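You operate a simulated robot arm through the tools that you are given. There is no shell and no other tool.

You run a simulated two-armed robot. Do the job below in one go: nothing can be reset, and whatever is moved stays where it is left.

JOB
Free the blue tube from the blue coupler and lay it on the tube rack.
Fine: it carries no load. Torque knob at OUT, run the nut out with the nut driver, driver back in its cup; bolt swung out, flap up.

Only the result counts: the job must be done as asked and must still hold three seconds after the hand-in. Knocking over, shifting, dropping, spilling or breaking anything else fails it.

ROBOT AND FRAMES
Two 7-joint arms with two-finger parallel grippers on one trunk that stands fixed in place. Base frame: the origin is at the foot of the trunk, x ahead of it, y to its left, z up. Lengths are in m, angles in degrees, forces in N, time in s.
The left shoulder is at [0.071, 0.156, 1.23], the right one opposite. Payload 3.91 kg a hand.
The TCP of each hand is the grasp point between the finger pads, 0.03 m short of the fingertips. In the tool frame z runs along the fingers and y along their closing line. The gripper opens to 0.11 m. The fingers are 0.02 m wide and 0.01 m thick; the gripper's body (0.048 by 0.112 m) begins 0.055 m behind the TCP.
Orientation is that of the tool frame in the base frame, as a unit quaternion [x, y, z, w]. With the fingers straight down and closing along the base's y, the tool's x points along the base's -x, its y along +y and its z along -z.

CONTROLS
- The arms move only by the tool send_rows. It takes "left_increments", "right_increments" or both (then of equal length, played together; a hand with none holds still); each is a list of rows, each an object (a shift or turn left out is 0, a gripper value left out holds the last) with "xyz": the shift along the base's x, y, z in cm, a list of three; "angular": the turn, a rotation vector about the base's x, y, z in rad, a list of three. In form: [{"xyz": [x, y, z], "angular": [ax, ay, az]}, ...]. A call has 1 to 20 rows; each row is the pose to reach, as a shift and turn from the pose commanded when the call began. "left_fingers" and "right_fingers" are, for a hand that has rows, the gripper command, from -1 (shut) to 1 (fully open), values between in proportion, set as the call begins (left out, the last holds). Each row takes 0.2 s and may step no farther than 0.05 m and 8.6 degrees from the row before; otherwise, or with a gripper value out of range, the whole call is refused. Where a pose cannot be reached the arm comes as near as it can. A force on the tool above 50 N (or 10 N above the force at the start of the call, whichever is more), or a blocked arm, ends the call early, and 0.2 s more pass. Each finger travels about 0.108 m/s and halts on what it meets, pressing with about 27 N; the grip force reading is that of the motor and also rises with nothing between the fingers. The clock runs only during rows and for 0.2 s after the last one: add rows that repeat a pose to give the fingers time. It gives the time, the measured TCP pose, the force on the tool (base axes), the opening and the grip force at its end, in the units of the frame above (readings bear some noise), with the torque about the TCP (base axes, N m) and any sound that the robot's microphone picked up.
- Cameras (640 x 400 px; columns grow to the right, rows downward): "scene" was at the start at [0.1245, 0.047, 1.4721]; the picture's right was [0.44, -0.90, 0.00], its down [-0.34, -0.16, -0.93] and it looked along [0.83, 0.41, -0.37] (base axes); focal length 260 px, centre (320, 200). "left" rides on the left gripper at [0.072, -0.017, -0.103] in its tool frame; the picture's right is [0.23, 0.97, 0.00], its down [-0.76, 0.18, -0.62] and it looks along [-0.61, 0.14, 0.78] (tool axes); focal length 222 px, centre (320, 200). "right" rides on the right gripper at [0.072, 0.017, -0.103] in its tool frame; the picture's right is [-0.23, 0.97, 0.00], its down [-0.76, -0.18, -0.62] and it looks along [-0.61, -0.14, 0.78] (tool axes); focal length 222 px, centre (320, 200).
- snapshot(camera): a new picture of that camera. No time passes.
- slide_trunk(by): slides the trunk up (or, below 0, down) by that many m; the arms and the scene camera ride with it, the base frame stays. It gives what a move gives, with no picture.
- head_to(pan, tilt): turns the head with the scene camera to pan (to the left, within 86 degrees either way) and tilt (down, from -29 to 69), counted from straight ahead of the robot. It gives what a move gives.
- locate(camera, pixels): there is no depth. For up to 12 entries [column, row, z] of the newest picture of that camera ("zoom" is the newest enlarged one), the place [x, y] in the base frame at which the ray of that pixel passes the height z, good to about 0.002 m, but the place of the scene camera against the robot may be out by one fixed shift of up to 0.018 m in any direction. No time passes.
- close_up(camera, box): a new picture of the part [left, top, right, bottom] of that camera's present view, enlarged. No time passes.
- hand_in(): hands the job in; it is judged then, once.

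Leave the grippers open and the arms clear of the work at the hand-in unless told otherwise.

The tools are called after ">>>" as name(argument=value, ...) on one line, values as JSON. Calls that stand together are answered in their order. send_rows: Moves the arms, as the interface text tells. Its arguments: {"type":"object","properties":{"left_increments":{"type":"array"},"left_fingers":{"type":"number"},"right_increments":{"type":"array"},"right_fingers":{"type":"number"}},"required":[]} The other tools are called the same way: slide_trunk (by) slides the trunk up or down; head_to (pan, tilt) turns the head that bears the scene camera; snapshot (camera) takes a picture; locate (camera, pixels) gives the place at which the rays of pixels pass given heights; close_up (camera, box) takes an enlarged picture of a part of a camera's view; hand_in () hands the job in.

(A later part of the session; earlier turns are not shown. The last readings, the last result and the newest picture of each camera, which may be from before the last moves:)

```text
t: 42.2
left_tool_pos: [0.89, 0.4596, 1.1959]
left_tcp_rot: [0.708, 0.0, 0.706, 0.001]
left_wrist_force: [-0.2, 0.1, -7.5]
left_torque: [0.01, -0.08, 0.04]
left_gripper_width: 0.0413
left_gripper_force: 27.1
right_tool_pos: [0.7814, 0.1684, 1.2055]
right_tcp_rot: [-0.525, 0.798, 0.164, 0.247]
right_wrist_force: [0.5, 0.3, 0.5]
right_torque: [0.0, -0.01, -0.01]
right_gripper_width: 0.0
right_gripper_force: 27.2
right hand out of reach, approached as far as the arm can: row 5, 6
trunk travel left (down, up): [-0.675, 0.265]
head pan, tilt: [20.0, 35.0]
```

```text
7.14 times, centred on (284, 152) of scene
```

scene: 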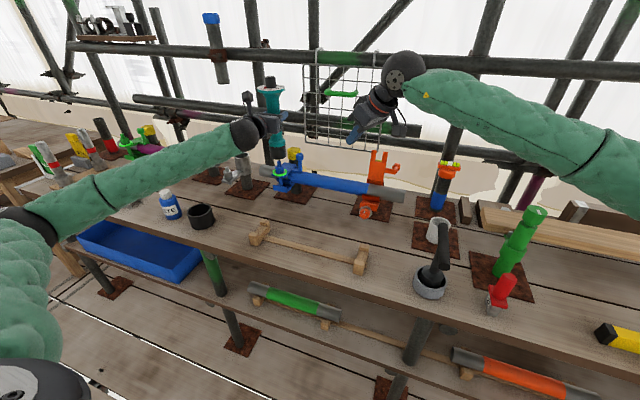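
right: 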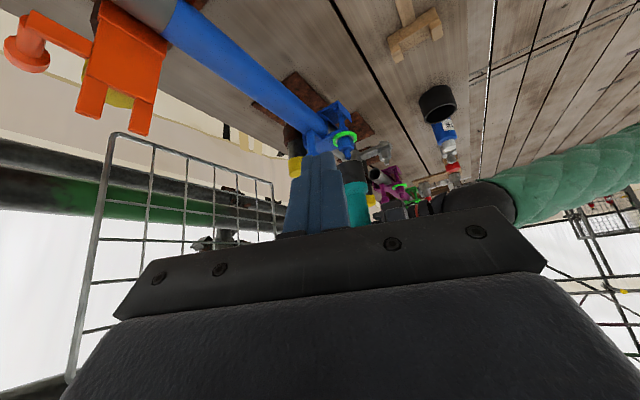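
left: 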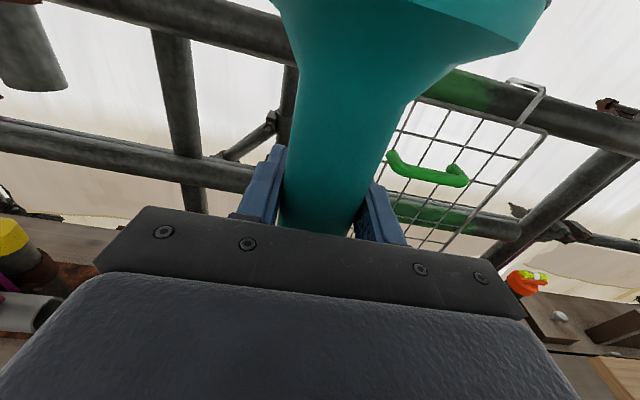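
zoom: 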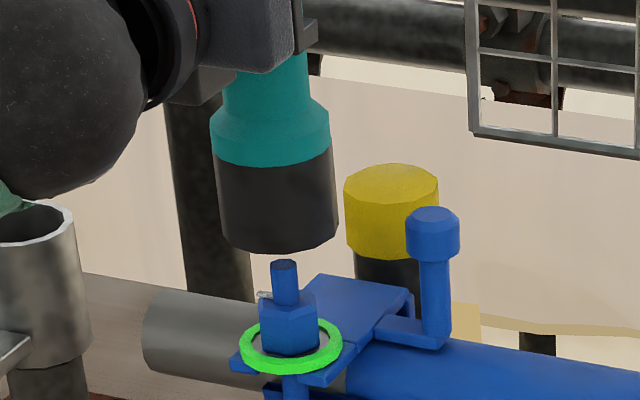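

From the side, the driver sits ~4 mm too far toward −x. Combined solution: move (+0.5, +0.2) cm. I'll also open the right fingers so they don't hide the view.

>>> send_rows(left_increments=[{"xyz": [0.25, 0.1, 0]}, {"xyz": [0.5, 0.2, 0]}, {"xyz": [0.5, 0.2, 0]}], right_increments=[{}, {}, {}], right_fingers=1)

>>> close_up(camera="right", box=[310, 100, 400, 215])

>>> close_up(camera="scene", box=[264, 124, 304, 180])

```text
t: 43.0
left_tool_pos: [0.8949, 0.463, 1.1953]
left_tcp_rot: [0.708, 0.001, 0.706, 0.0]
left_wrist_force: [0.2, 0.1, -7.9]
left_torque: [0.0, -0.08, -0.05]
left_gripper_width: 0.0412
left_gripper_force: 27.6
right_tool_pos: [0.7818, 0.1693, 1.2031]
right_tcp_rot: [-0.525, 0.798, 0.163, 0.247]
right_wrist_force: [-0.6, -0.5, -0.1]
right_torque: [-0.03, 0.01, -0.04]
right_gripper_width: 0.1101
right_gripper_force: 0.1
trunk travel left (down, up): [-0.675, 0.265]
head pan, tilt: [20.0, 35.0]
```

```text
3.48 times, centred on (355, 158) of right
```

zoom: 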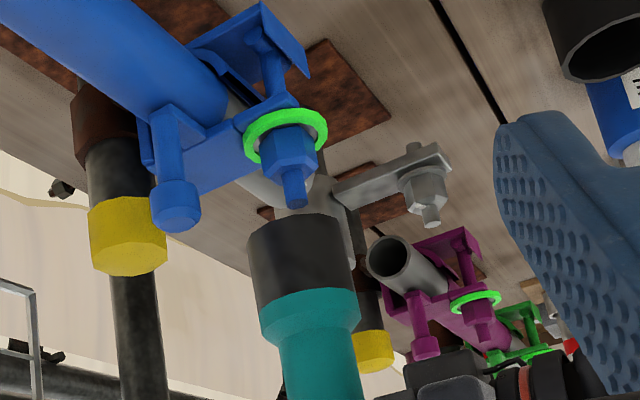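

```text
7.14 times, centred on (284, 152) of scene
```

zoom: 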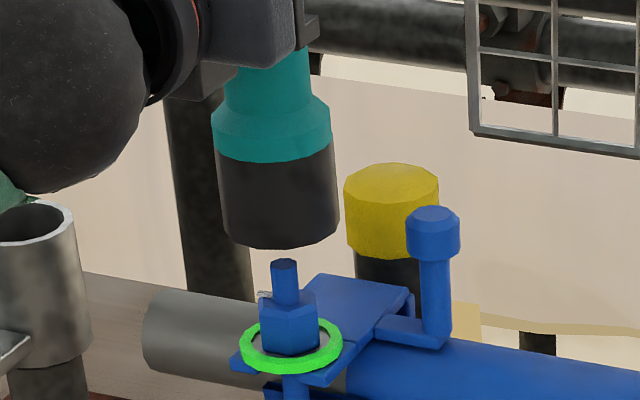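

Aligned in both views. Descend slowly 3.5 cm so that the bolt enters the socket, watching the force.

>>> send_rows(left_increments=[{"xyz": [0, 0, -0.6]}, {"xyz": [0, 0, -1.2]}, {"xyz": [0, 0, -1.8]}, {"xyz": [0, 0, -2.4]}, {"xyz": [0, 0, -3]}, {"xyz": [0, 0, -3.5]}])

>>> close_up(camera="right", box=[310, 100, 400, 215])

>>> close_up(camera="scene", box=[264, 124, 304, 180])

```text
t: 44.4
left_tool_pos: [0.8957, 0.4633, 1.1588]
left_tcp_rot: [0.708, 0.0, 0.706, 0.0]
left_wrist_force: [-1.1, 0.1, -8.6]
left_torque: [0.02, -0.1, 0.03]
left_gripper_width: 0.0414
left_gripper_force: 27.4
right_tool_pos: [0.783, 0.1686, 1.2036]
right_tcp_rot: [-0.524, 0.799, 0.163, 0.246]
right_wrist_force: [0.7, -0.5, -0.6]
right_torque: [0.0, 0.02, 0.0]
right_gripper_width: 0.1099
right_gripper_force: 0.0
trunk travel left (down, up): [-0.675, 0.265]
head pan, tilt: [20.0, 35.0]
```

```text
3.48 times, centred on (355, 158) of right
```

zoom: 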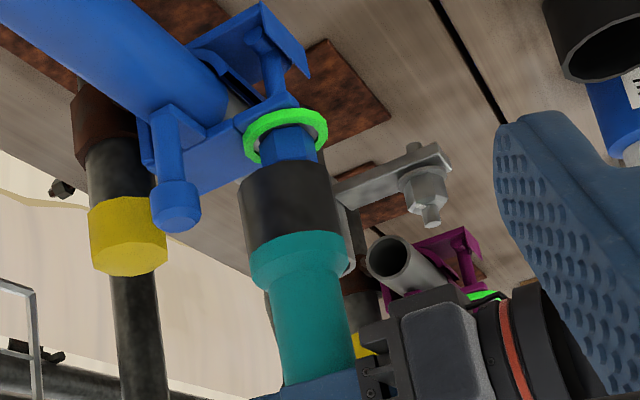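

```text
7.14 times, centred on (284, 152) of scene
```

zoom: 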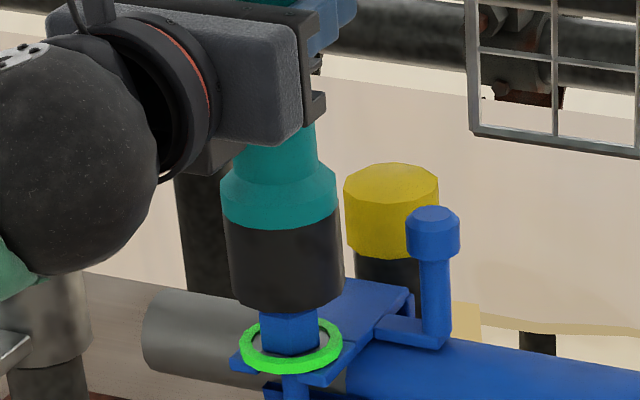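

Bolt has entered the socket with no contact. Continue down in small steps.

>>> send_rows(left_increments=[{"xyz": [0, 0, -0.3]}, {"xyz": [0, 0, -0.6]}, {"xyz": [0, 0, -0.9]}, {"xyz": [0, 0, -1.2]}])

>>> close_up(camera="right", box=[310, 100, 400, 215])

```text
t: 45.4
left_tool_pos: [0.8916, 0.4622, 1.1541]
left_tcp_rot: [0.706, 0.0, 0.709, 0.0]
left_wrist_force: [3.8, 4.9, 30.2]
left_torque: [0.29, 0.35, -0.09]
left_gripper_width: 0.0408
left_gripper_force: 26.6
right_tool_pos: [0.779, 0.1678, 1.2074]
right_tcp_rot: [-0.524, 0.798, 0.163, 0.248]
right_wrist_force: [-0.1, 0.1, -0.4]
right_torque: [0.02, -0.02, 0.03]
right_gripper_width: 0.1104
right_gripper_force: 0.1
trunk travel left (down, up): [-0.675, 0.265]
head pan, tilt: [20.0, 35.0]
```

```text
3.48 times, centred on (355, 158) of right
```

zoom: 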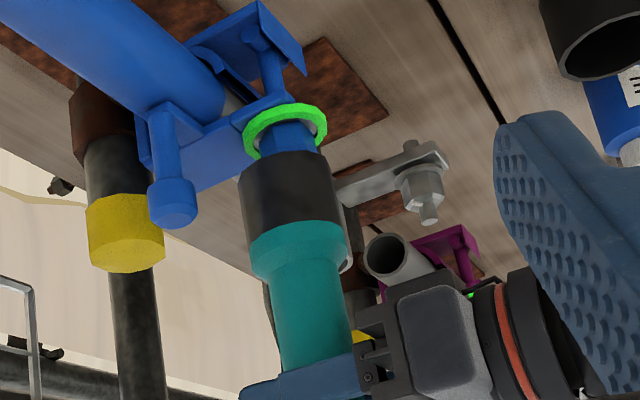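

The socket met the nut top (30 N) – the hex likely needs angular alignment. I'll ease off 0.4 cm of press and turn the driver slowly counter-clockwise about its own axis, feeling for it to drop on.

>>> send_rows(left_increments=[{"xyz": [0, 0, 0.4]}, {"xyz": [0.014, 0.126, 0.4], "angular": [0, 0, 0.1]}, {"xyz": [0.015, 0.252, 0.4], "angular": [0, 0, 0.2]}, {"xyz": [0.003, 0.378, 0.4], "angular": [0, 0, 0.3]}])

>>> close_up(camera="right", box=[310, 100, 400, 215])

```text
t: 46.4
left_tool_pos: [0.8958, 0.4667, 1.1521]
left_tcp_rot: [0.701, 0.107, 0.697, -0.106]
left_wrist_force: [-0.3, -0.2, -8.3]
left_torque: [0.03, -0.06, -0.01]
left_gripper_width: 0.0416
left_gripper_force: 27.0
right_tool_pos: [0.7815, 0.1689, 1.2037]
right_tcp_rot: [-0.525, 0.798, 0.163, 0.246]
right_wrist_force: [-0.8, 0.1, -0.9]
right_torque: [0.0, 0.0, -0.03]
right_gripper_width: 0.1101
right_gripper_force: 0.2
trunk travel left (down, up): [-0.675, 0.265]
head pan, tilt: [20.0, 35.0]
```

```text
3.48 times, centred on (355, 158) of right
```

zoom: 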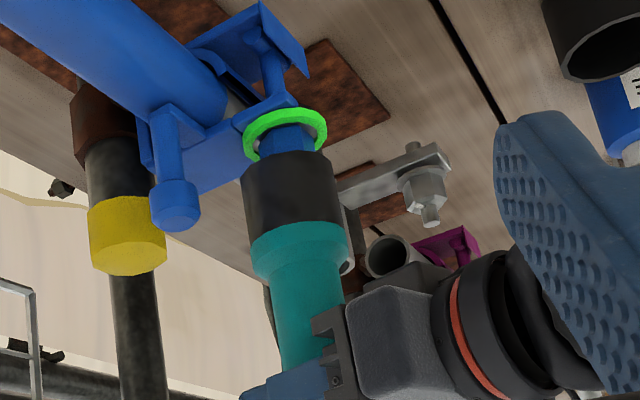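

Free of contact at z 1.152. Press down gently to see whether it goes on.

>>> send_rows(left_increments=[{"xyz": [0, 0, -0.3]}, {"xyz": [0, 0, -0.6]}])

```text
t: 47.0
left_tool_pos: [0.895, 0.4657, 1.1471]
left_tcp_rot: [0.701, 0.106, 0.698, -0.105]
left_wrist_force: [-0.6, 0.4, -7.5]
left_torque: [0.0, -0.08, -0.03]
left_gripper_width: 0.0415
left_gripper_force: 27.5
right_tool_pos: [0.7824, 0.1695, 1.203]
right_tcp_rot: [-0.525, 0.799, 0.163, 0.245]
right_wrist_force: [-0.7, -0.1, -0.1]
right_torque: [-0.01, -0.01, -0.03]
right_gripper_width: 0.11
right_gripper_force: 0.1
trunk travel left (down, up): [-0.675, 0.265]
head pan, tilt: [20.0, 35.0]
```

It moved down to 1.147 with no resistance – passing the earlier contact height. Continue down.

>>> send_rows(left_increments=[{"xyz": [0, 0, -0.3]}, {"xyz": [0, 0, -0.6]}, {"xyz": [0, 0, -0.9]}])

>>> close_up(camera="right", box=[310, 100, 400, 215])

>>> close_up(camera="scene", box=[264, 124, 304, 180])

```text
t: 47.8
left_tool_pos: [0.8938, 0.4667, 1.1361]
left_tcp_rot: [0.7, 0.106, 0.699, -0.106]
left_wrist_force: [0.2, 0.4, -8.2]
left_torque: [0.01, -0.05, -0.01]
left_gripper_width: 0.0416
left_gripper_force: 27.2
right_tool_pos: [0.7814, 0.1687, 1.2036]
right_tcp_rot: [-0.524, 0.798, 0.163, 0.247]
right_wrist_force: [0.5, 0.1, 0.4]
right_torque: [0.02, -0.02, -0.01]
right_gripper_width: 0.1101
right_gripper_force: 0.1
trunk travel left (down, up): [-0.675, 0.265]
head pan, tilt: [20.0, 35.0]
```

```text
3.48 times, centred on (355, 158) of right
```

zoom: 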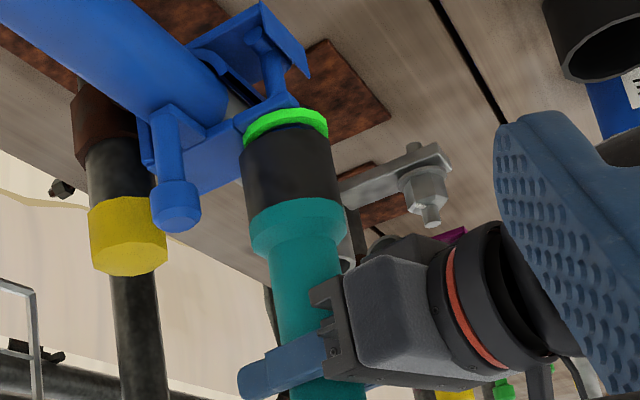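

```text
7.14 times, centred on (284, 152) of scene
```

zoom: 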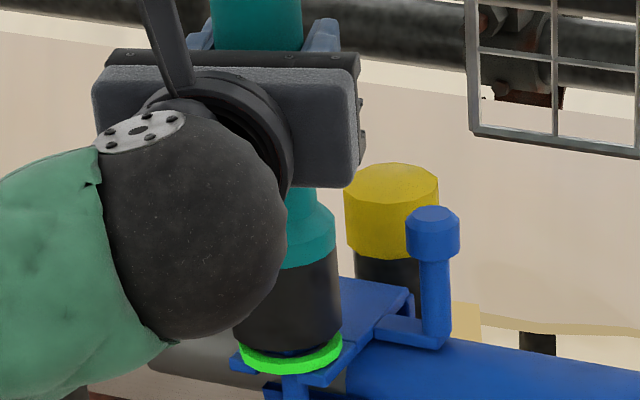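

The socket slides over the nut, nearly on the ring. Press on until it seats.

>>> send_rows(left_increments=[{"xyz": [0, 0, -0.3]}, {"xyz": [0, 0, -0.6]}, {"xyz": [0, 0, -0.8]}])

>>> close_up(camera="right", box=[310, 100, 400, 215])

```text
t: 48.6
left_tool_pos: [0.8958, 0.4656, 1.1286]
left_tcp_rot: [0.7, 0.106, 0.699, -0.106]
left_wrist_force: [-0.1, -0.7, -8.3]
left_torque: [0.02, -0.06, 0.01]
left_gripper_width: 0.0413
left_gripper_force: 27.0
right_tool_pos: [0.7824, 0.1698, 1.2048]
right_tcp_rot: [-0.525, 0.798, 0.164, 0.247]
right_wrist_force: [-0.2, 0.1, -1.2]
right_torque: [0.0, 0.01, 0.02]
right_gripper_width: 0.1102
right_gripper_force: 0.1
trunk travel left (down, up): [-0.675, 0.265]
head pan, tilt: [20.0, 35.0]
```

```text
3.48 times, centred on (355, 158) of right
```

zoom: 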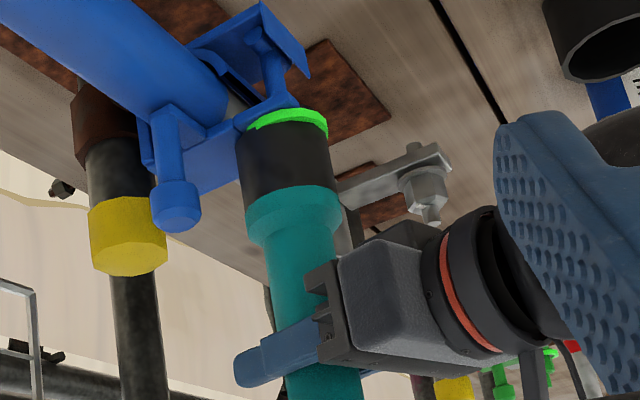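

Still free; a few more millimetres until it bottoms.

>>> send_rows(left_increments=[{"xyz": [0, 0, -0.2]}, {"xyz": [0, 0, -0.4]}, {"xyz": [0, 0, -0.6]}])

>>> close_up(camera="right", box=[310, 100, 400, 215])

```text
t: 49.4
left_tool_pos: [0.8928, 0.4651, 1.1291]
left_tcp_rot: [0.698, 0.107, 0.7, -0.107]
left_wrist_force: [1.6, 5.4, 20.7]
left_torque: [0.34, 0.06, -0.03]
left_gripper_width: 0.0414
left_gripper_force: 26.5
right_tool_pos: [0.7802, 0.1676, 1.2056]
right_tcp_rot: [-0.525, 0.798, 0.163, 0.247]
right_wrist_force: [0.7, -0.7, 0.1]
right_torque: [-0.03, 0.01, 0.03]
right_gripper_width: 0.1099
right_gripper_force: 0.0
trunk travel left (down, up): [-0.675, 0.265]
head pan, tilt: [20.0, 35.0]
```

```text
3.48 times, centred on (355, 158) of right
```

zoom: 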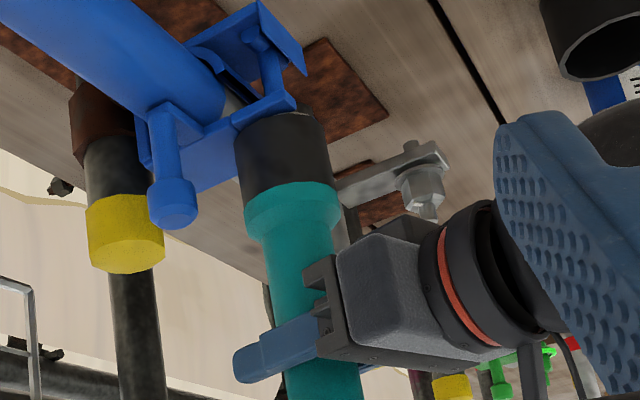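

Seated on the flap (≈29 N press). Hold for a second and see if the driver runs by itself.

>>> send_rows(left_increments=[{}, {}, {}, {}, {}])

>>> close_up(camera="scene", box=[250, 60, 330, 205])

```text
t: 50.6
left_tool_pos: [0.8928, 0.4644, 1.1263]
left_tcp_rot: [0.699, 0.106, 0.7, -0.106]
left_wrist_force: [0.3, 6.7, 27.7]
left_torque: [0.34, 0.29, -0.11]
left_gripper_width: 0.0416
left_gripper_force: 27.3
right_tool_pos: [0.7788, 0.1684, 1.2061]
right_tcp_rot: [-0.525, 0.797, 0.163, 0.248]
right_wrist_force: [0.7, 0.1, -0.4]
right_torque: [-0.02, 0.02, 0.0]
right_gripper_width: 0.1099
right_gripper_force: 0.1
trunk travel left (down, up): [-0.675, 0.265]
head pan, tilt: [20.0, 35.0]
```

```text
2.76 times, centred on (290, 132) of scene
```

zoom: 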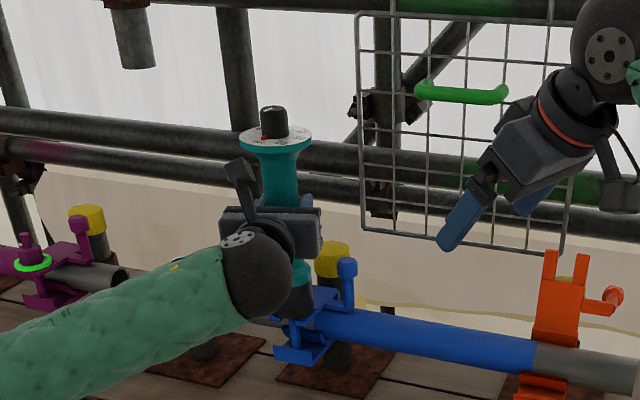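

Nothing runs by itself. Now turn the driver counter-clockwise by hand about its axis, with lighter press.

>>> send_rows(left_increments=[{"xyz": [0, 0, 0.2]}, {"xyz": [-0.026, 0.124, 0.25], "angular": [0, 0, 0.1]}, {"xyz": [-0.065, 0.244, 0.25], "angular": [0, 0, 0.2]}, {"xyz": [-0.115, 0.36, 0.25], "angular": [0, 0, 0.3]}, {"xyz": [-0.176, 0.471, 0.25], "angular": [0, 0, 0.4]}])

>>> close_up(camera="scene", box=[250, 60, 330, 205])

>>> close_up(camera="right", box=[310, 100, 400, 215])

```text
t: 51.8
left_tool_pos: [0.8922, 0.4687, 1.1253]
left_tcp_rot: [0.665, 0.243, 0.663, -0.243]
left_wrist_force: [-4.6, -0.2, 10.8]
left_torque: [-0.3, 0.61, -0.07]
left_gripper_width: 0.0411
left_gripper_force: 26.9
right_tool_pos: [0.781, 0.1684, 1.2041]
right_tcp_rot: [-0.525, 0.798, 0.163, 0.246]
right_wrist_force: [0.7, -0.4, 1.1]
right_torque: [-0.01, -0.01, 0.01]
right_gripper_width: 0.1101
right_gripper_force: 0.0
trunk travel left (down, up): [-0.675, 0.265]
head pan, tilt: [20.0, 35.0]
```

```text
2.76 times, centred on (290, 132) of scene
```

zoom: 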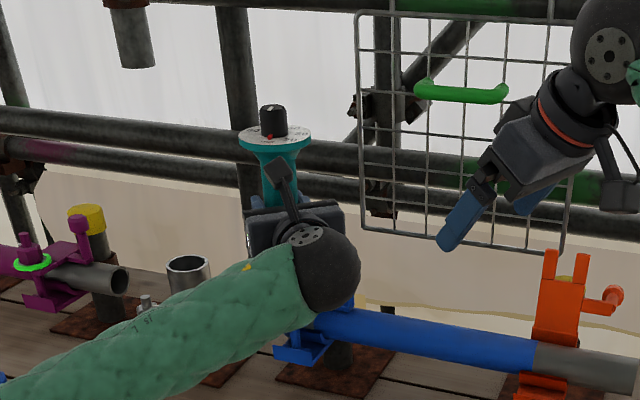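

```text
3.48 times, centred on (355, 158) of right
```

zoom: 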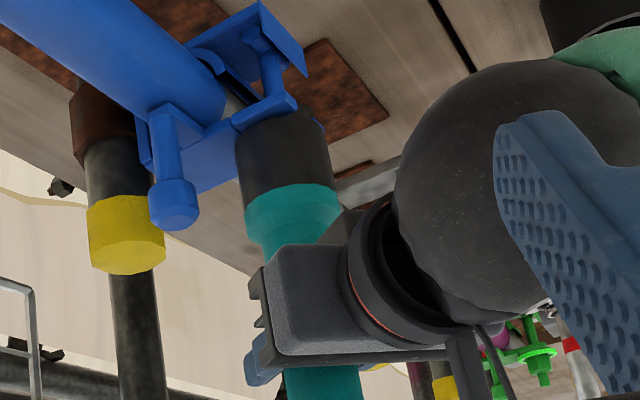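

The driver turned with the hand with little torque. Turn a bit more (+0.3 rad), then lift off to inspect the nut.

>>> send_rows(left_increments=[{"xyz": [-0.07, 0.1, 0.1], "angular": [0, 0, 0.1]}, {"xyz": [-0.15, 0.2, 0.1], "angular": [0, 0, 0.2]}, {"xyz": [-0.23, 0.28, 0.1], "angular": [0, 0, 0.3]}])

>>> send_rows(left_increments=[{"xyz": [0, 0, 1]}, {"xyz": [0, 0, 2]}, {"xyz": [0, 0, 3.5]}, {"xyz": [0, 0, 5]}, {"xyz": [0, 0, 7]}])

>>> close_up(camera="scene", box=[264, 124, 304, 180])

>>> close_up(camera="right", box=[310, 100, 400, 215])

```text
t: 52.6
left_tool_pos: [0.89, 0.4722, 1.1263]
left_tcp_rot: [0.621, 0.34, 0.618, -0.341]
left_wrist_force: [-2.6, -2.8, -6.2]
left_torque: [-0.35, 0.36, -0.04]
left_gripper_width: 0.0413
left_gripper_force: 27.1
right_tool_pos: [0.7808, 0.1684, 1.2038]
right_tcp_rot: [-0.524, 0.799, 0.162, 0.247]
right_wrist_force: [-1.0, 0.0, -1.2]
right_torque: [-0.01, 0.0, 0.04]
right_gripper_width: 0.11
right_gripper_force: 0.0
trunk travel left (down, up): [-0.675, 0.265]
head pan, tilt: [20.0, 35.0]
```

```text
t: 53.8
left_tool_pos: [0.8909, 0.4724, 1.1976]
left_tcp_rot: [0.62, 0.34, 0.62, -0.34]
left_wrist_force: [-0.3, 0.5, -8.5]
left_torque: [0.01, -0.02, -0.03]
left_gripper_width: 0.041
left_gripper_force: 26.5
right_tool_pos: [0.7823, 0.17, 1.2037]
right_tcp_rot: [-0.525, 0.798, 0.163, 0.247]
right_wrist_force: [-0.1, -0.3, -0.1]
right_torque: [-0.01, 0.0, 0.0]
right_gripper_width: 0.1098
right_gripper_force: 0.1
trunk travel left (down, up): [-0.675, 0.265]
head pan, tilt: [20.0, 35.0]
```

```text
7.14 times, centred on (284, 152) of scene
```

zoom: 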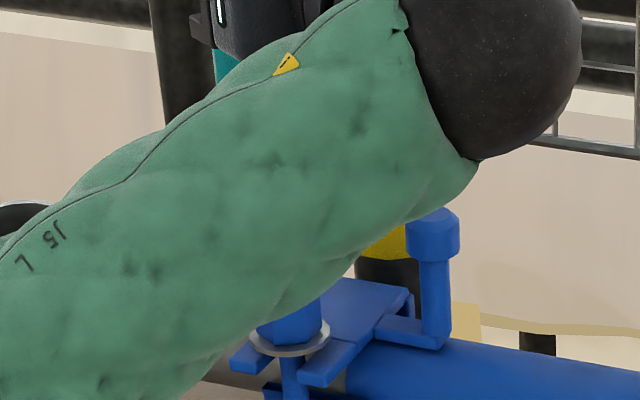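

```text
3.48 times, centred on (355, 158) of right
```

zoom: 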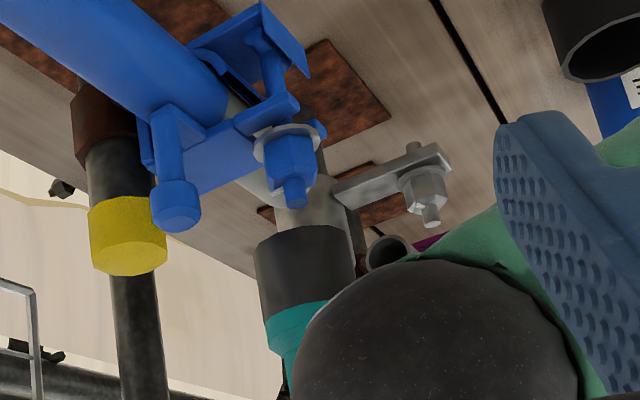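

The green ring has vanished and the nut shows a bare washer – the nut has run out. Close look at nut and the orange one for comparison.

>>> close_up(camera="right", box=[340, 100, 380, 165])

>>> close_up(camera="scene", box=[340, 140, 400, 225])

```text
6.15 times, centred on (360, 132) of right
```

zoom: 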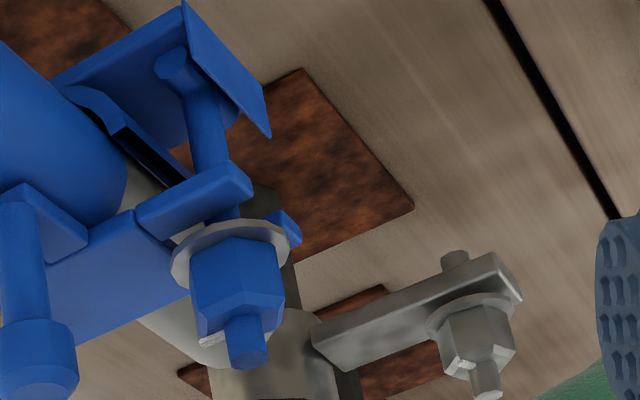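

```text
4.71 times, centred on (370, 182) of scene
```

zoom: 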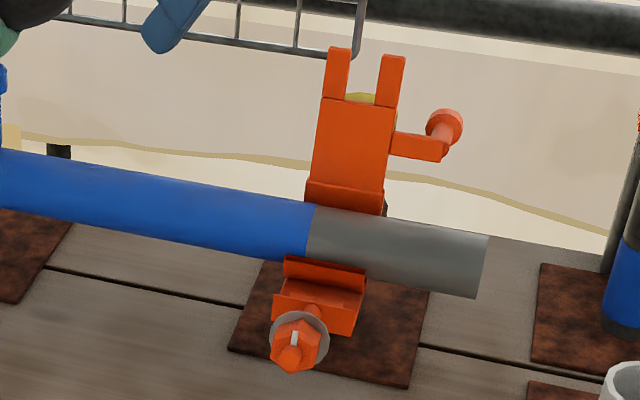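

The nut has clearly risen ~7 mm and the seal ring is gone. Next: return the driver to its cup. Retract −x at height, then go +y to above the cup, yawing back to 30°. The right hand backs off too.

>>> send_rows(left_increments=[{"xyz": [-4, 0, 0], "angular": [0, 0, -0.06]}, {"xyz": [-8, 0.5, 0], "angular": [0, 0, -0.12]}, {"xyz": [-12, 2, 0], "angular": [0, 0, -0.18]}, {"xyz": [-15.5, 5, 0], "angular": [0, 0, -0.24]}, {"xyz": [-17.5, 9, 0], "angular": [0, 0, -0.3]}, {"xyz": [-18.1, 13.5, 0], "angular": [0, 0, -0.36]}, {"xyz": [-18.1, 18, -1], "angular": [0, 0, -0.42]}, {"xyz": [-18.1, 21.5, -2], "angular": [0, 0, -0.48]}, {"xyz": [-18.1, 23.6, -3], "angular": [0, 0, -0.48]}], right_increments=[{"xyz": [-3, -1, 1]}, {"xyz": [-6, -2, 2]}, {"xyz": [-9, -3, 3]}, {"xyz": [-12, -5, 4]}, {"xyz": [-14, -8, 5]}, {"xyz": [-16, -11, 6]}, {"xyz": [-16, -14, 7]}, {"xyz": [-16, -16, 8]}, {"xyz": [-16, -16, 8]}])

>>> head_to(pan=35, tilt=42)

>>> snapshot(camera="scene")

>>> snapshot(camera="left")

>>> snapshot(camera="right")

```text
t: 55.8
left_tool_pos: [0.7086, 0.7102, 1.1649]
left_tcp_rot: [0.684, 0.182, 0.682, -0.181]
left_wrist_force: [-0.4, 0.1, -8.1]
left_torque: [0.05, -0.07, 0.01]
left_gripper_width: 0.0413
left_gripper_force: 27.5
right_tool_pos: [0.6212, 0.0129, 1.2854]
right_tcp_rot: [-0.525, 0.798, 0.163, 0.246]
right_wrist_force: [-0.4, 0.1, 0.5]
right_torque: [-0.01, -0.01, -0.01]
right_gripper_width: 0.1103
right_gripper_force: 0.1
trunk travel left (down, up): [-0.675, 0.265]
head pan, tilt: [20.0, 35.0]
```

```text
t: 56.5
left_tool_pos: [0.7082, 0.7092, 1.1654]
left_tcp_rot: [0.683, 0.182, 0.683, -0.182]
left_wrist_force: [0.1, 0.4, -8.7]
left_torque: [-0.01, -0.01, -0.01]
left_gripper_width: 0.0413
left_gripper_force: 27.4
right_tool_pos: [0.6232, 0.0121, 1.2853]
right_tcp_rot: [-0.524, 0.799, 0.163, 0.247]
right_wrist_force: [0.0, -0.1, -0.2]
right_torque: [0.0, 0.0, -0.05]
right_gripper_width: 0.1098
right_gripper_force: 0.1
trunk travel left (down, up): [-0.675, 0.265]
head pan, tilt: [35.0, 42.0]
```

```text
taken
```

scene: 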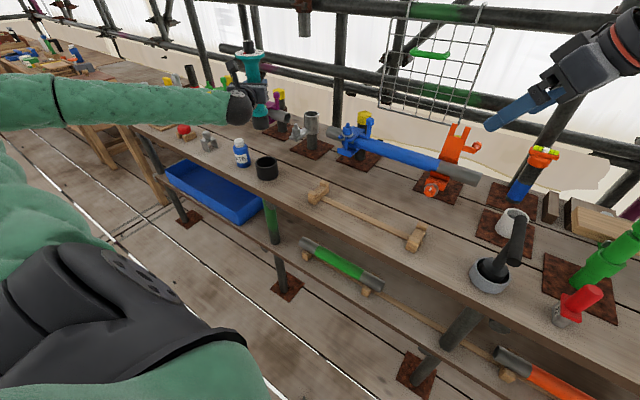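

```text
taken
```

left: 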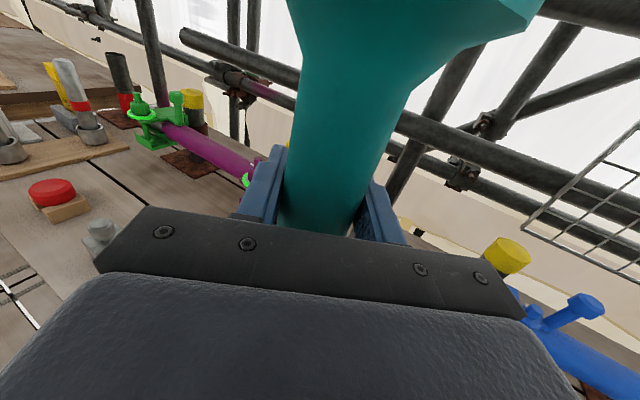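

```text
taken
```

right: 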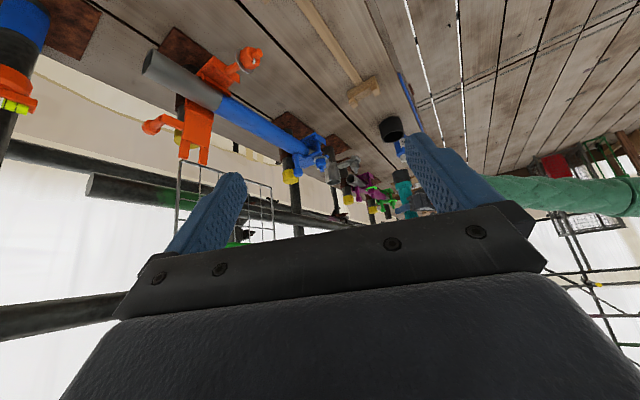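

The cup stands at (266,168) in the scene. Close-ups to check nut and driver/cup alignment.

>>> close_up(camera="scene", box=[325, 105, 389, 170])

>>> close_up(camera="scene", box=[220, 90, 300, 190])

>>> close_up(camera="right", box=[360, 100, 440, 220])

```text
6.15 times, centred on (357, 138) of scene
```

zoom: 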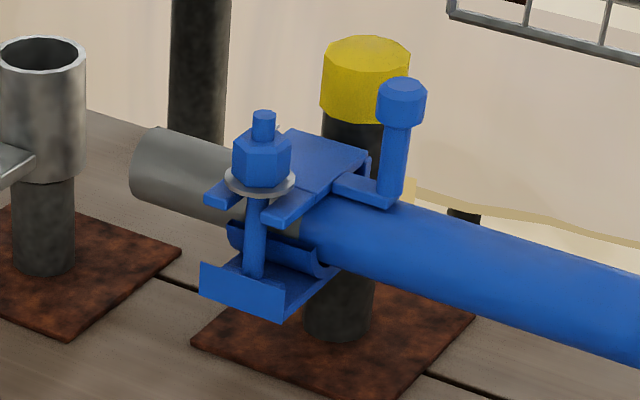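

```text
4.00 times, centred on (260, 140) of scene
```

zoom: 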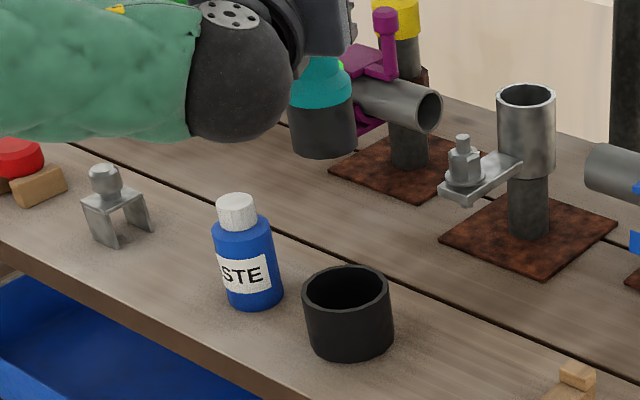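

```text
3.33 times, centred on (400, 160) of right
```

zoom: 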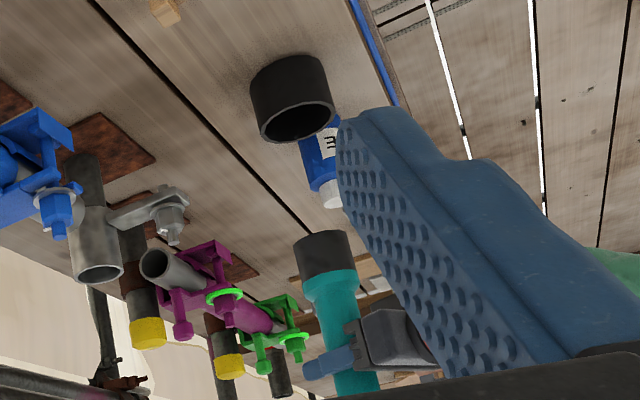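

The nut sits high on the bolt, with only the washer resting over the slotted lugs. In the scene the socket lines up with the cup; I'll check the other direction with right-camera rays for the cup rim (292,122) and socket bottom (324,244).

>>> locate(camera="zoom", pixels=[[296, 122, 0.866], [259, 130, 0.866], [336, 112, 0.866], [296, 102, 0.866], [297, 141, 0.866], [324, 245, 1.021], [324, 245, 1.01], [295, 250, 1.021], [354, 238, 1.021]])

```text
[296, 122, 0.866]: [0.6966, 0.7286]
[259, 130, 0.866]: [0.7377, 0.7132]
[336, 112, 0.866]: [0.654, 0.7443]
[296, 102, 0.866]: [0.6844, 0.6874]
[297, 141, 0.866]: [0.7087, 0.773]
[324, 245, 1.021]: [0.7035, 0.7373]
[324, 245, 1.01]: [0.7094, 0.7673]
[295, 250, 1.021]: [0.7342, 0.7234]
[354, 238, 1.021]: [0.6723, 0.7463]
```

Predictions and readings differ by a few mm; I'll lower the driver to just above the cup rim and look again closely.

>>> send_rows(left_increments=[{"xyz": [0, 0, -3.5]}, {"xyz": [0, 0, -7]}, {"xyz": [0, 0, -10]}, {"xyz": [0, 0, -12]}, {"xyz": [0, 0, -12]}])

>>> close_up(camera="scene", box=[235, 110, 299, 190])

>>> close_up(camera="right", box=[365, 100, 425, 190])

```text
t: 57.7
left_tool_pos: [0.7086, 0.709, 1.0467]
left_tcp_rot: [0.684, 0.182, 0.682, -0.182]
left_wrist_force: [0.3, -0.7, -7.2]
left_torque: [0.02, -0.03, -0.02]
left_gripper_width: 0.0413
left_gripper_force: 26.9
right_tool_pos: [0.6228, 0.0127, 1.2844]
right_tcp_rot: [-0.525, 0.798, 0.163, 0.247]
right_wrist_force: [-0.9, 0.1, -0.6]
right_torque: [0.0, -0.01, 0.01]
right_gripper_width: 0.1099
right_gripper_force: 0.1
trunk travel left (down, up): [-0.675, 0.265]
head pan, tilt: [35.0, 42.0]
```

```text
5.00 times, centred on (267, 150) of scene
```

zoom: 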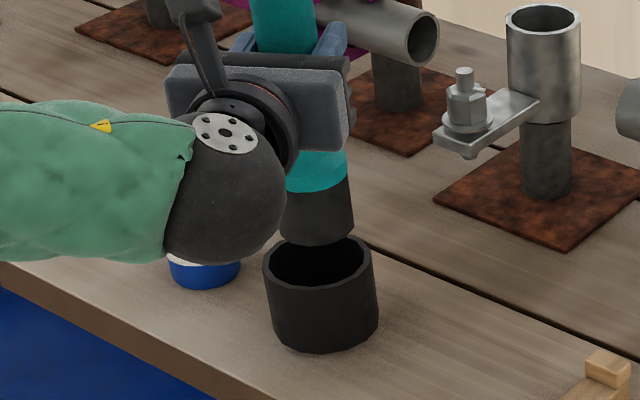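

```text
4.44 times, centred on (395, 145) of right
```

zoom: 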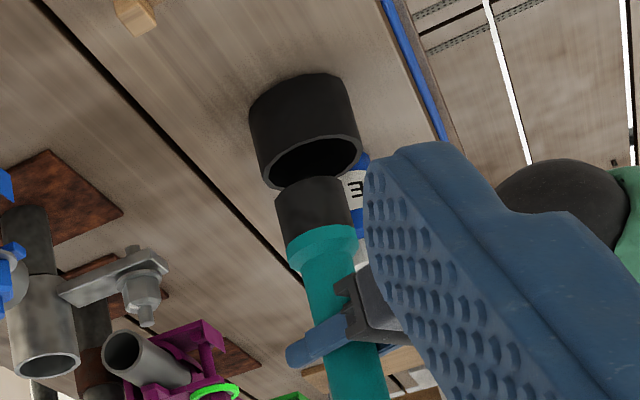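

I'll locate the rim and socket edges in both of these fresh views.

>>> locate(camera="zoom", pixels=[[262, 180, 0.867], [362, 150, 0.867], [312, 163, 0.867], [275, 204, 0.905], [345, 182, 0.905], [310, 192, 0.905], [249, 122, 0.802], [345, 82, 0.802]])

>>> close_up(camera="scene", box=[235, 110, 299, 190])

>>> locate(camera="zoom", pixels=[[263, 266, 0.867], [374, 262, 0.867], [318, 235, 0.867], [319, 294, 0.867], [281, 230, 0.905], [354, 227, 0.905], [318, 244, 0.905], [323, 352, 0.802]])

```text
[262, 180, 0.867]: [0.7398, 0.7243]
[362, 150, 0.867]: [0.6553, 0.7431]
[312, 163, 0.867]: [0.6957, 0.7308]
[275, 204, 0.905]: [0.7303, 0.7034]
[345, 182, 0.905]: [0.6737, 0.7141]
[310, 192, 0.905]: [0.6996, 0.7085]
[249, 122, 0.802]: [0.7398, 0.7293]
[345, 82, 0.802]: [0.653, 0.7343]
```

```text
5.00 times, centred on (267, 150) of scene
```

zoom: 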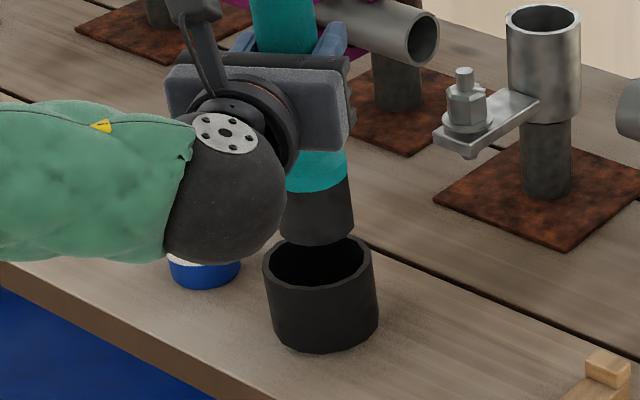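

```text
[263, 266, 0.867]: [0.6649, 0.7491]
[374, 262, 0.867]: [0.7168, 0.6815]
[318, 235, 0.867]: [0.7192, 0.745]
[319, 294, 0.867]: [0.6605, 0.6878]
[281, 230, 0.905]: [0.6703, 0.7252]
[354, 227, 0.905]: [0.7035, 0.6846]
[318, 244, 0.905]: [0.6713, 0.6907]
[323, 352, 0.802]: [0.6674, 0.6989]
```

The comparison shows the driver is pitched ~3.5° in the grip (bottom pushed away by ~9 mm). I'll pitch the hand by 0.062 rad about its closing axis to make the driver upright, which should also bring it over the cup.

>>> send_rows(left_increments=[{"angular": [-0.0155, 0.027, 0]}, {"angular": [-0.031, 0.0537, 0]}, {"angular": [-0.031, 0.0537, 0]}])

>>> close_up(camera="scene", box=[235, 110, 299, 190])

>>> close_up(camera="right", box=[365, 100, 425, 190])

>>> locate(camera="zoom", pixels=[[262, 180, 0.867], [362, 150, 0.867], [275, 204, 0.905], [345, 182, 0.905]])

```text
t: 58.5
left_tool_pos: [0.7098, 0.7088, 1.0472]
left_tcp_rot: [0.705, 0.187, 0.661, -0.175]
left_wrist_force: [0.2, 0.0, -7.7]
left_torque: [0.03, -0.02, -0.03]
left_gripper_width: 0.0412
left_gripper_force: 27.0
right_tool_pos: [0.6231, 0.0128, 1.2851]
right_tcp_rot: [-0.525, 0.798, 0.163, 0.246]
right_wrist_force: [0.0, 0.0, 0.4]
right_torque: [0.03, -0.01, 0.0]
right_gripper_width: 0.11
right_gripper_force: 0.0
trunk travel left (down, up): [-0.675, 0.265]
head pan, tilt: [35.0, 42.0]
```

```text
5.00 times, centred on (267, 150) of scene
```

zoom: 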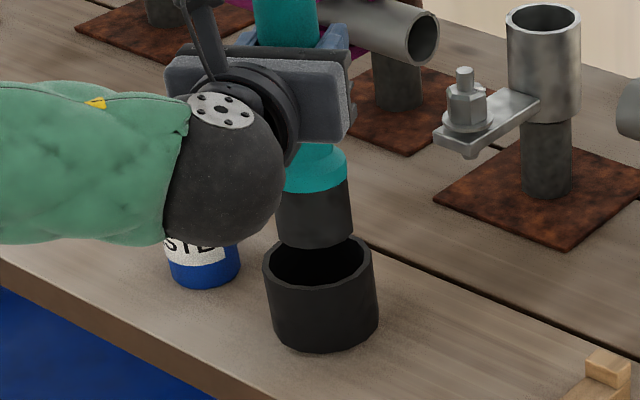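

```text
4.44 times, centred on (395, 145) of right
```

zoom: 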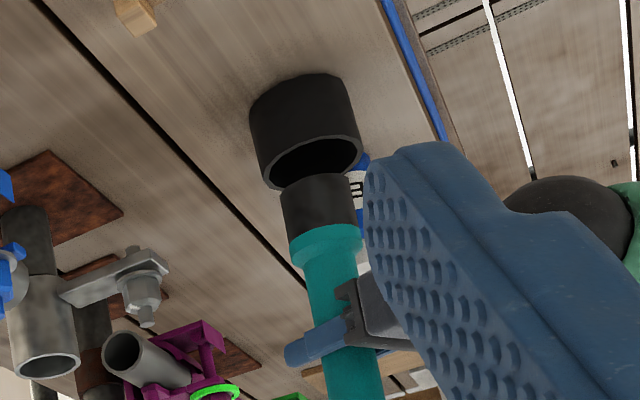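

```text
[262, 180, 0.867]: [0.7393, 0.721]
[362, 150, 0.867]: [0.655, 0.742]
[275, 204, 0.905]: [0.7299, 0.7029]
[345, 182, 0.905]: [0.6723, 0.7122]
```

Upright and centred over the cup in both views. Lowering 7.5 cm into the cup, watching the force.

>>> send_rows(left_increments=[{"xyz": [0, 0, -1.5]}, {"xyz": [0, 0, -3]}, {"xyz": [0, 0, -4.5]}, {"xyz": [0, 0, -6]}, {"xyz": [0, 0, -7.5]}])

>>> close_up(camera="scene", box=[235, 110, 299, 190])

>>> close_up(camera="right", box=[365, 100, 425, 190])

```text
t: 59.7
left_tool_pos: [0.7065, 0.7088, 0.9739]
left_tcp_rot: [0.705, 0.187, 0.662, -0.175]
left_wrist_force: [-7.3, -0.1, 27.5]
left_torque: [-0.73, 0.07, -0.31]
left_gripper_width: 0.0426
left_gripper_force: 27.3
right_tool_pos: [0.6196, 0.0113, 1.286]
right_tcp_rot: [-0.525, 0.798, 0.163, 0.248]
right_wrist_force: [0.4, 0.2, 0.5]
right_torque: [-0.02, 0.02, 0.02]
right_gripper_width: 0.1098
right_gripper_force: 0.1
trunk travel left (down, up): [-0.675, 0.265]
head pan, tilt: [35.0, 42.0]
```

```text
5.00 times, centred on (267, 150) of scene
```

zoom: 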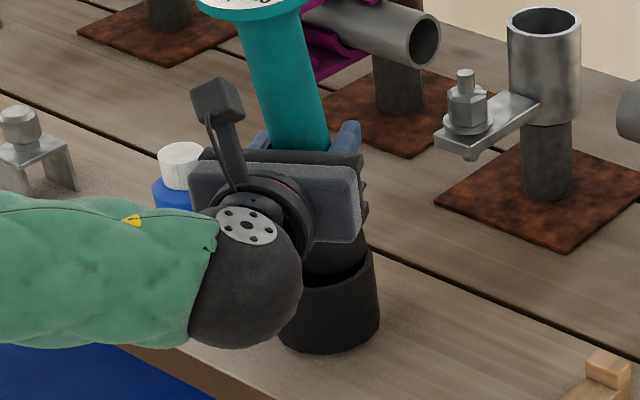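

```text
4.44 times, centred on (395, 145) of right
```

zoom: 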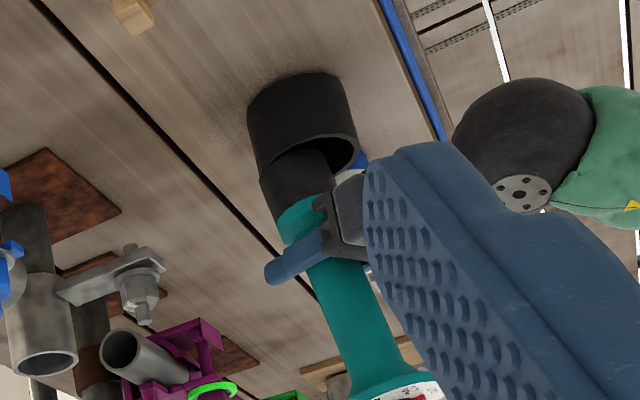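

The socket caught the rim and the driver tipped in the grip. Back up 3 cm at once and look.

>>> send_rows(left_increments=[{"xyz": [0, 0, 1.5]}, {"xyz": [0, 0, 3]}, {"xyz": [0, 0, 4.5]}])

>>> close_up(camera="scene", box=[225, 90, 305, 190])

>>> close_up(camera="right", box=[365, 100, 425, 190])

```text
t: 60.5
left_tool_pos: [0.71, 0.7096, 1.0151]
left_tcp_rot: [0.705, 0.188, 0.66, -0.176]
left_wrist_force: [-0.7, 0.1, -8.5]
left_torque: [0.1, -0.12, 0.01]
left_gripper_width: 0.041
left_gripper_force: 26.8
right_tool_pos: [0.6234, 0.0119, 1.284]
right_tcp_rot: [-0.524, 0.799, 0.162, 0.247]
right_wrist_force: [-0.3, -1.0, 0.2]
right_torque: [-0.01, 0.02, -0.06]
right_gripper_width: 0.11
right_gripper_force: 0.1
trunk travel left (down, up): [-0.675, 0.265]
head pan, tilt: [35.0, 42.0]
```

```text
4.00 times, centred on (265, 140) of scene
```

zoom: 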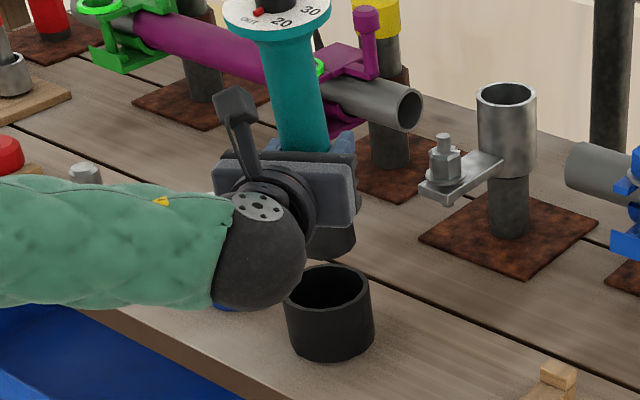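

```text
4.44 times, centred on (395, 145) of right
```

zoom: 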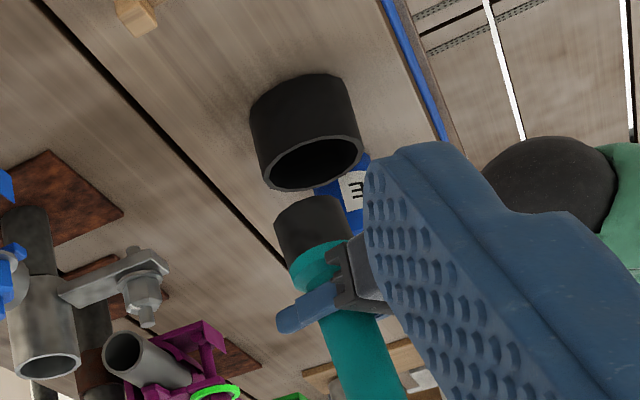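

The cup is unmoved. Now judge the driver's tilt in the grip by comparing the left-hand view with that from the original upright grasp.

>>> snapshot(camera="left")

>>> close_up(camera="scene", box=[215, 70, 305, 190])

>>> close_up(camera="right", box=[370, 130, 440, 230])

```text
taken
```

left: 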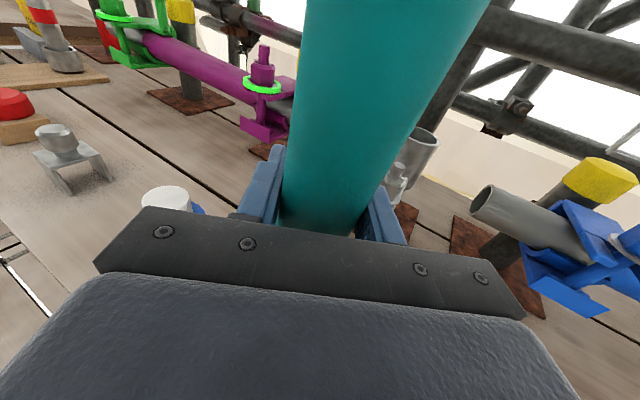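

```text
3.33 times, centred on (260, 130) of scene
```

zoom: 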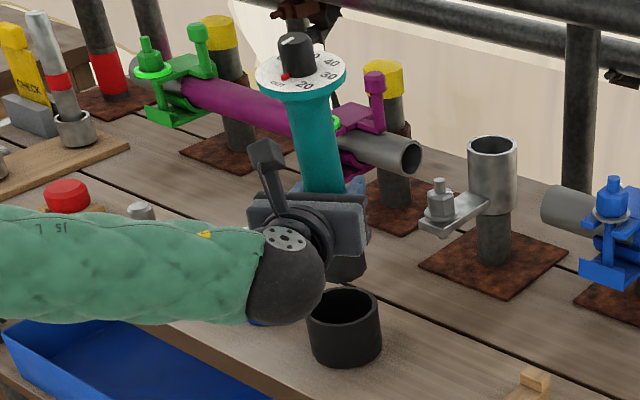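

```text
4.00 times, centred on (405, 180) of right
```

zoom: 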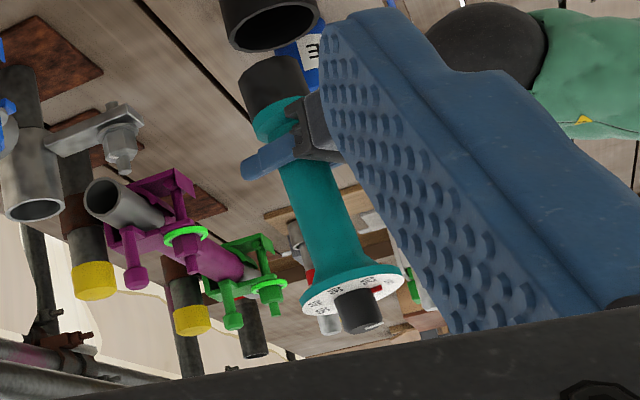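

Using vertical-line geometry in both views, the driver is now pitched ~7° forward at its bottom along the hand direction (and slid ~3.5 cm up in the grip). I'll pitch the hand further by 0.127 rad to set it upright, and bring the right camera nearer.

>>> send_rows(left_increments=[{"angular": [-0.02, 0.035, 0]}, {"angular": [-0.04, 0.0693, 0]}, {"angular": [-0.0635, 0.11, 0]}, {"angular": [-0.0635, 0.11, 0]}], right_increments=[{"xyz": [0, 4, 0]}, {"xyz": [0, 8, 0]}, {"xyz": [-1, 12, 0]}, {"xyz": [-2, 16, 0]}])

>>> snapshot(camera="right")

>>> close_up(camera="scene", box=[215, 70, 305, 190])

```text
t: 61.5
left_tool_pos: [0.7105, 0.7108, 1.0162]
left_tcp_rot: [0.746, 0.2, 0.614, -0.163]
left_wrist_force: [0.5, 1.4, -7.7]
left_torque: [0.03, -0.12, -0.02]
left_gripper_width: 0.0417
left_gripper_force: 26.9
right_tool_pos: [0.6017, 0.1755, 1.2817]
right_tcp_rot: [-0.525, 0.798, 0.163, 0.246]
right_wrist_force: [0.0, 0.7, -0.1]
right_torque: [-0.05, 0.01, 0.05]
right_gripper_width: 0.1098
right_gripper_force: 0.1
trunk travel left (down, up): [-0.675, 0.265]
head pan, tilt: [35.0, 42.0]
```

```text
taken
```

right: 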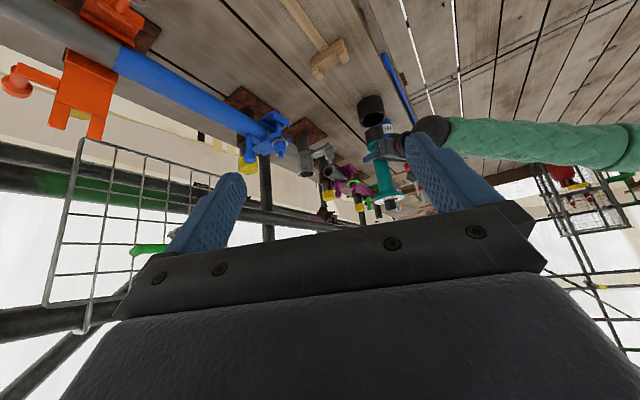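

```text
3.33 times, centred on (260, 130) of scene
```

zoom: 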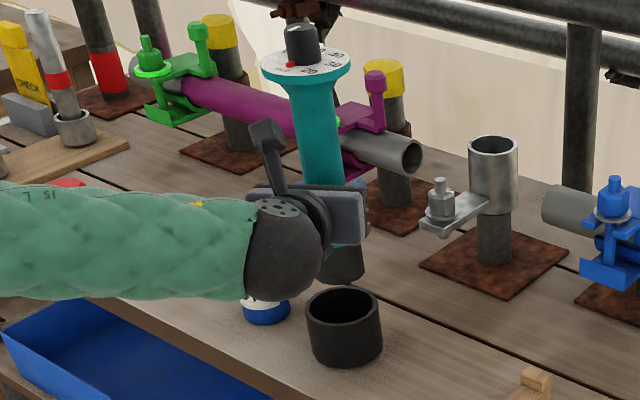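

>>> close_up(camera="right", box=[345, 85, 415, 215])

>>> close_up(camera="scene", box=[235, 75, 295, 185])

```text
3.08 times, centred on (380, 150) of right
```

zoom: 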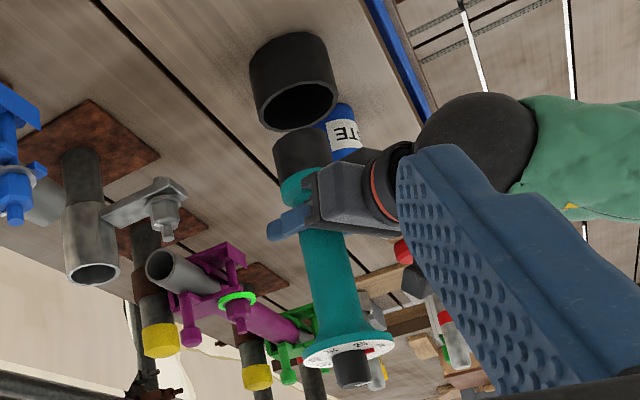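

```text
3.64 times, centred on (265, 130) of scene
```

zoom: 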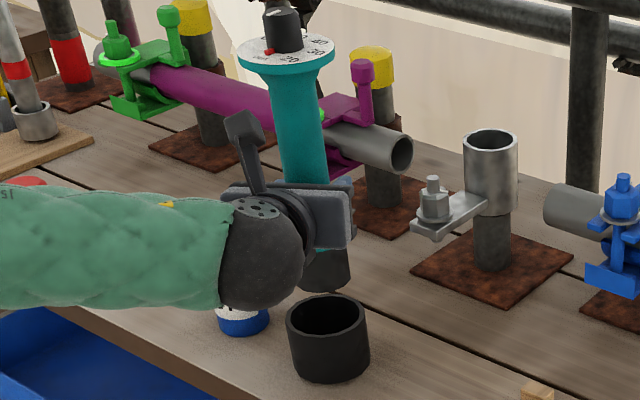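

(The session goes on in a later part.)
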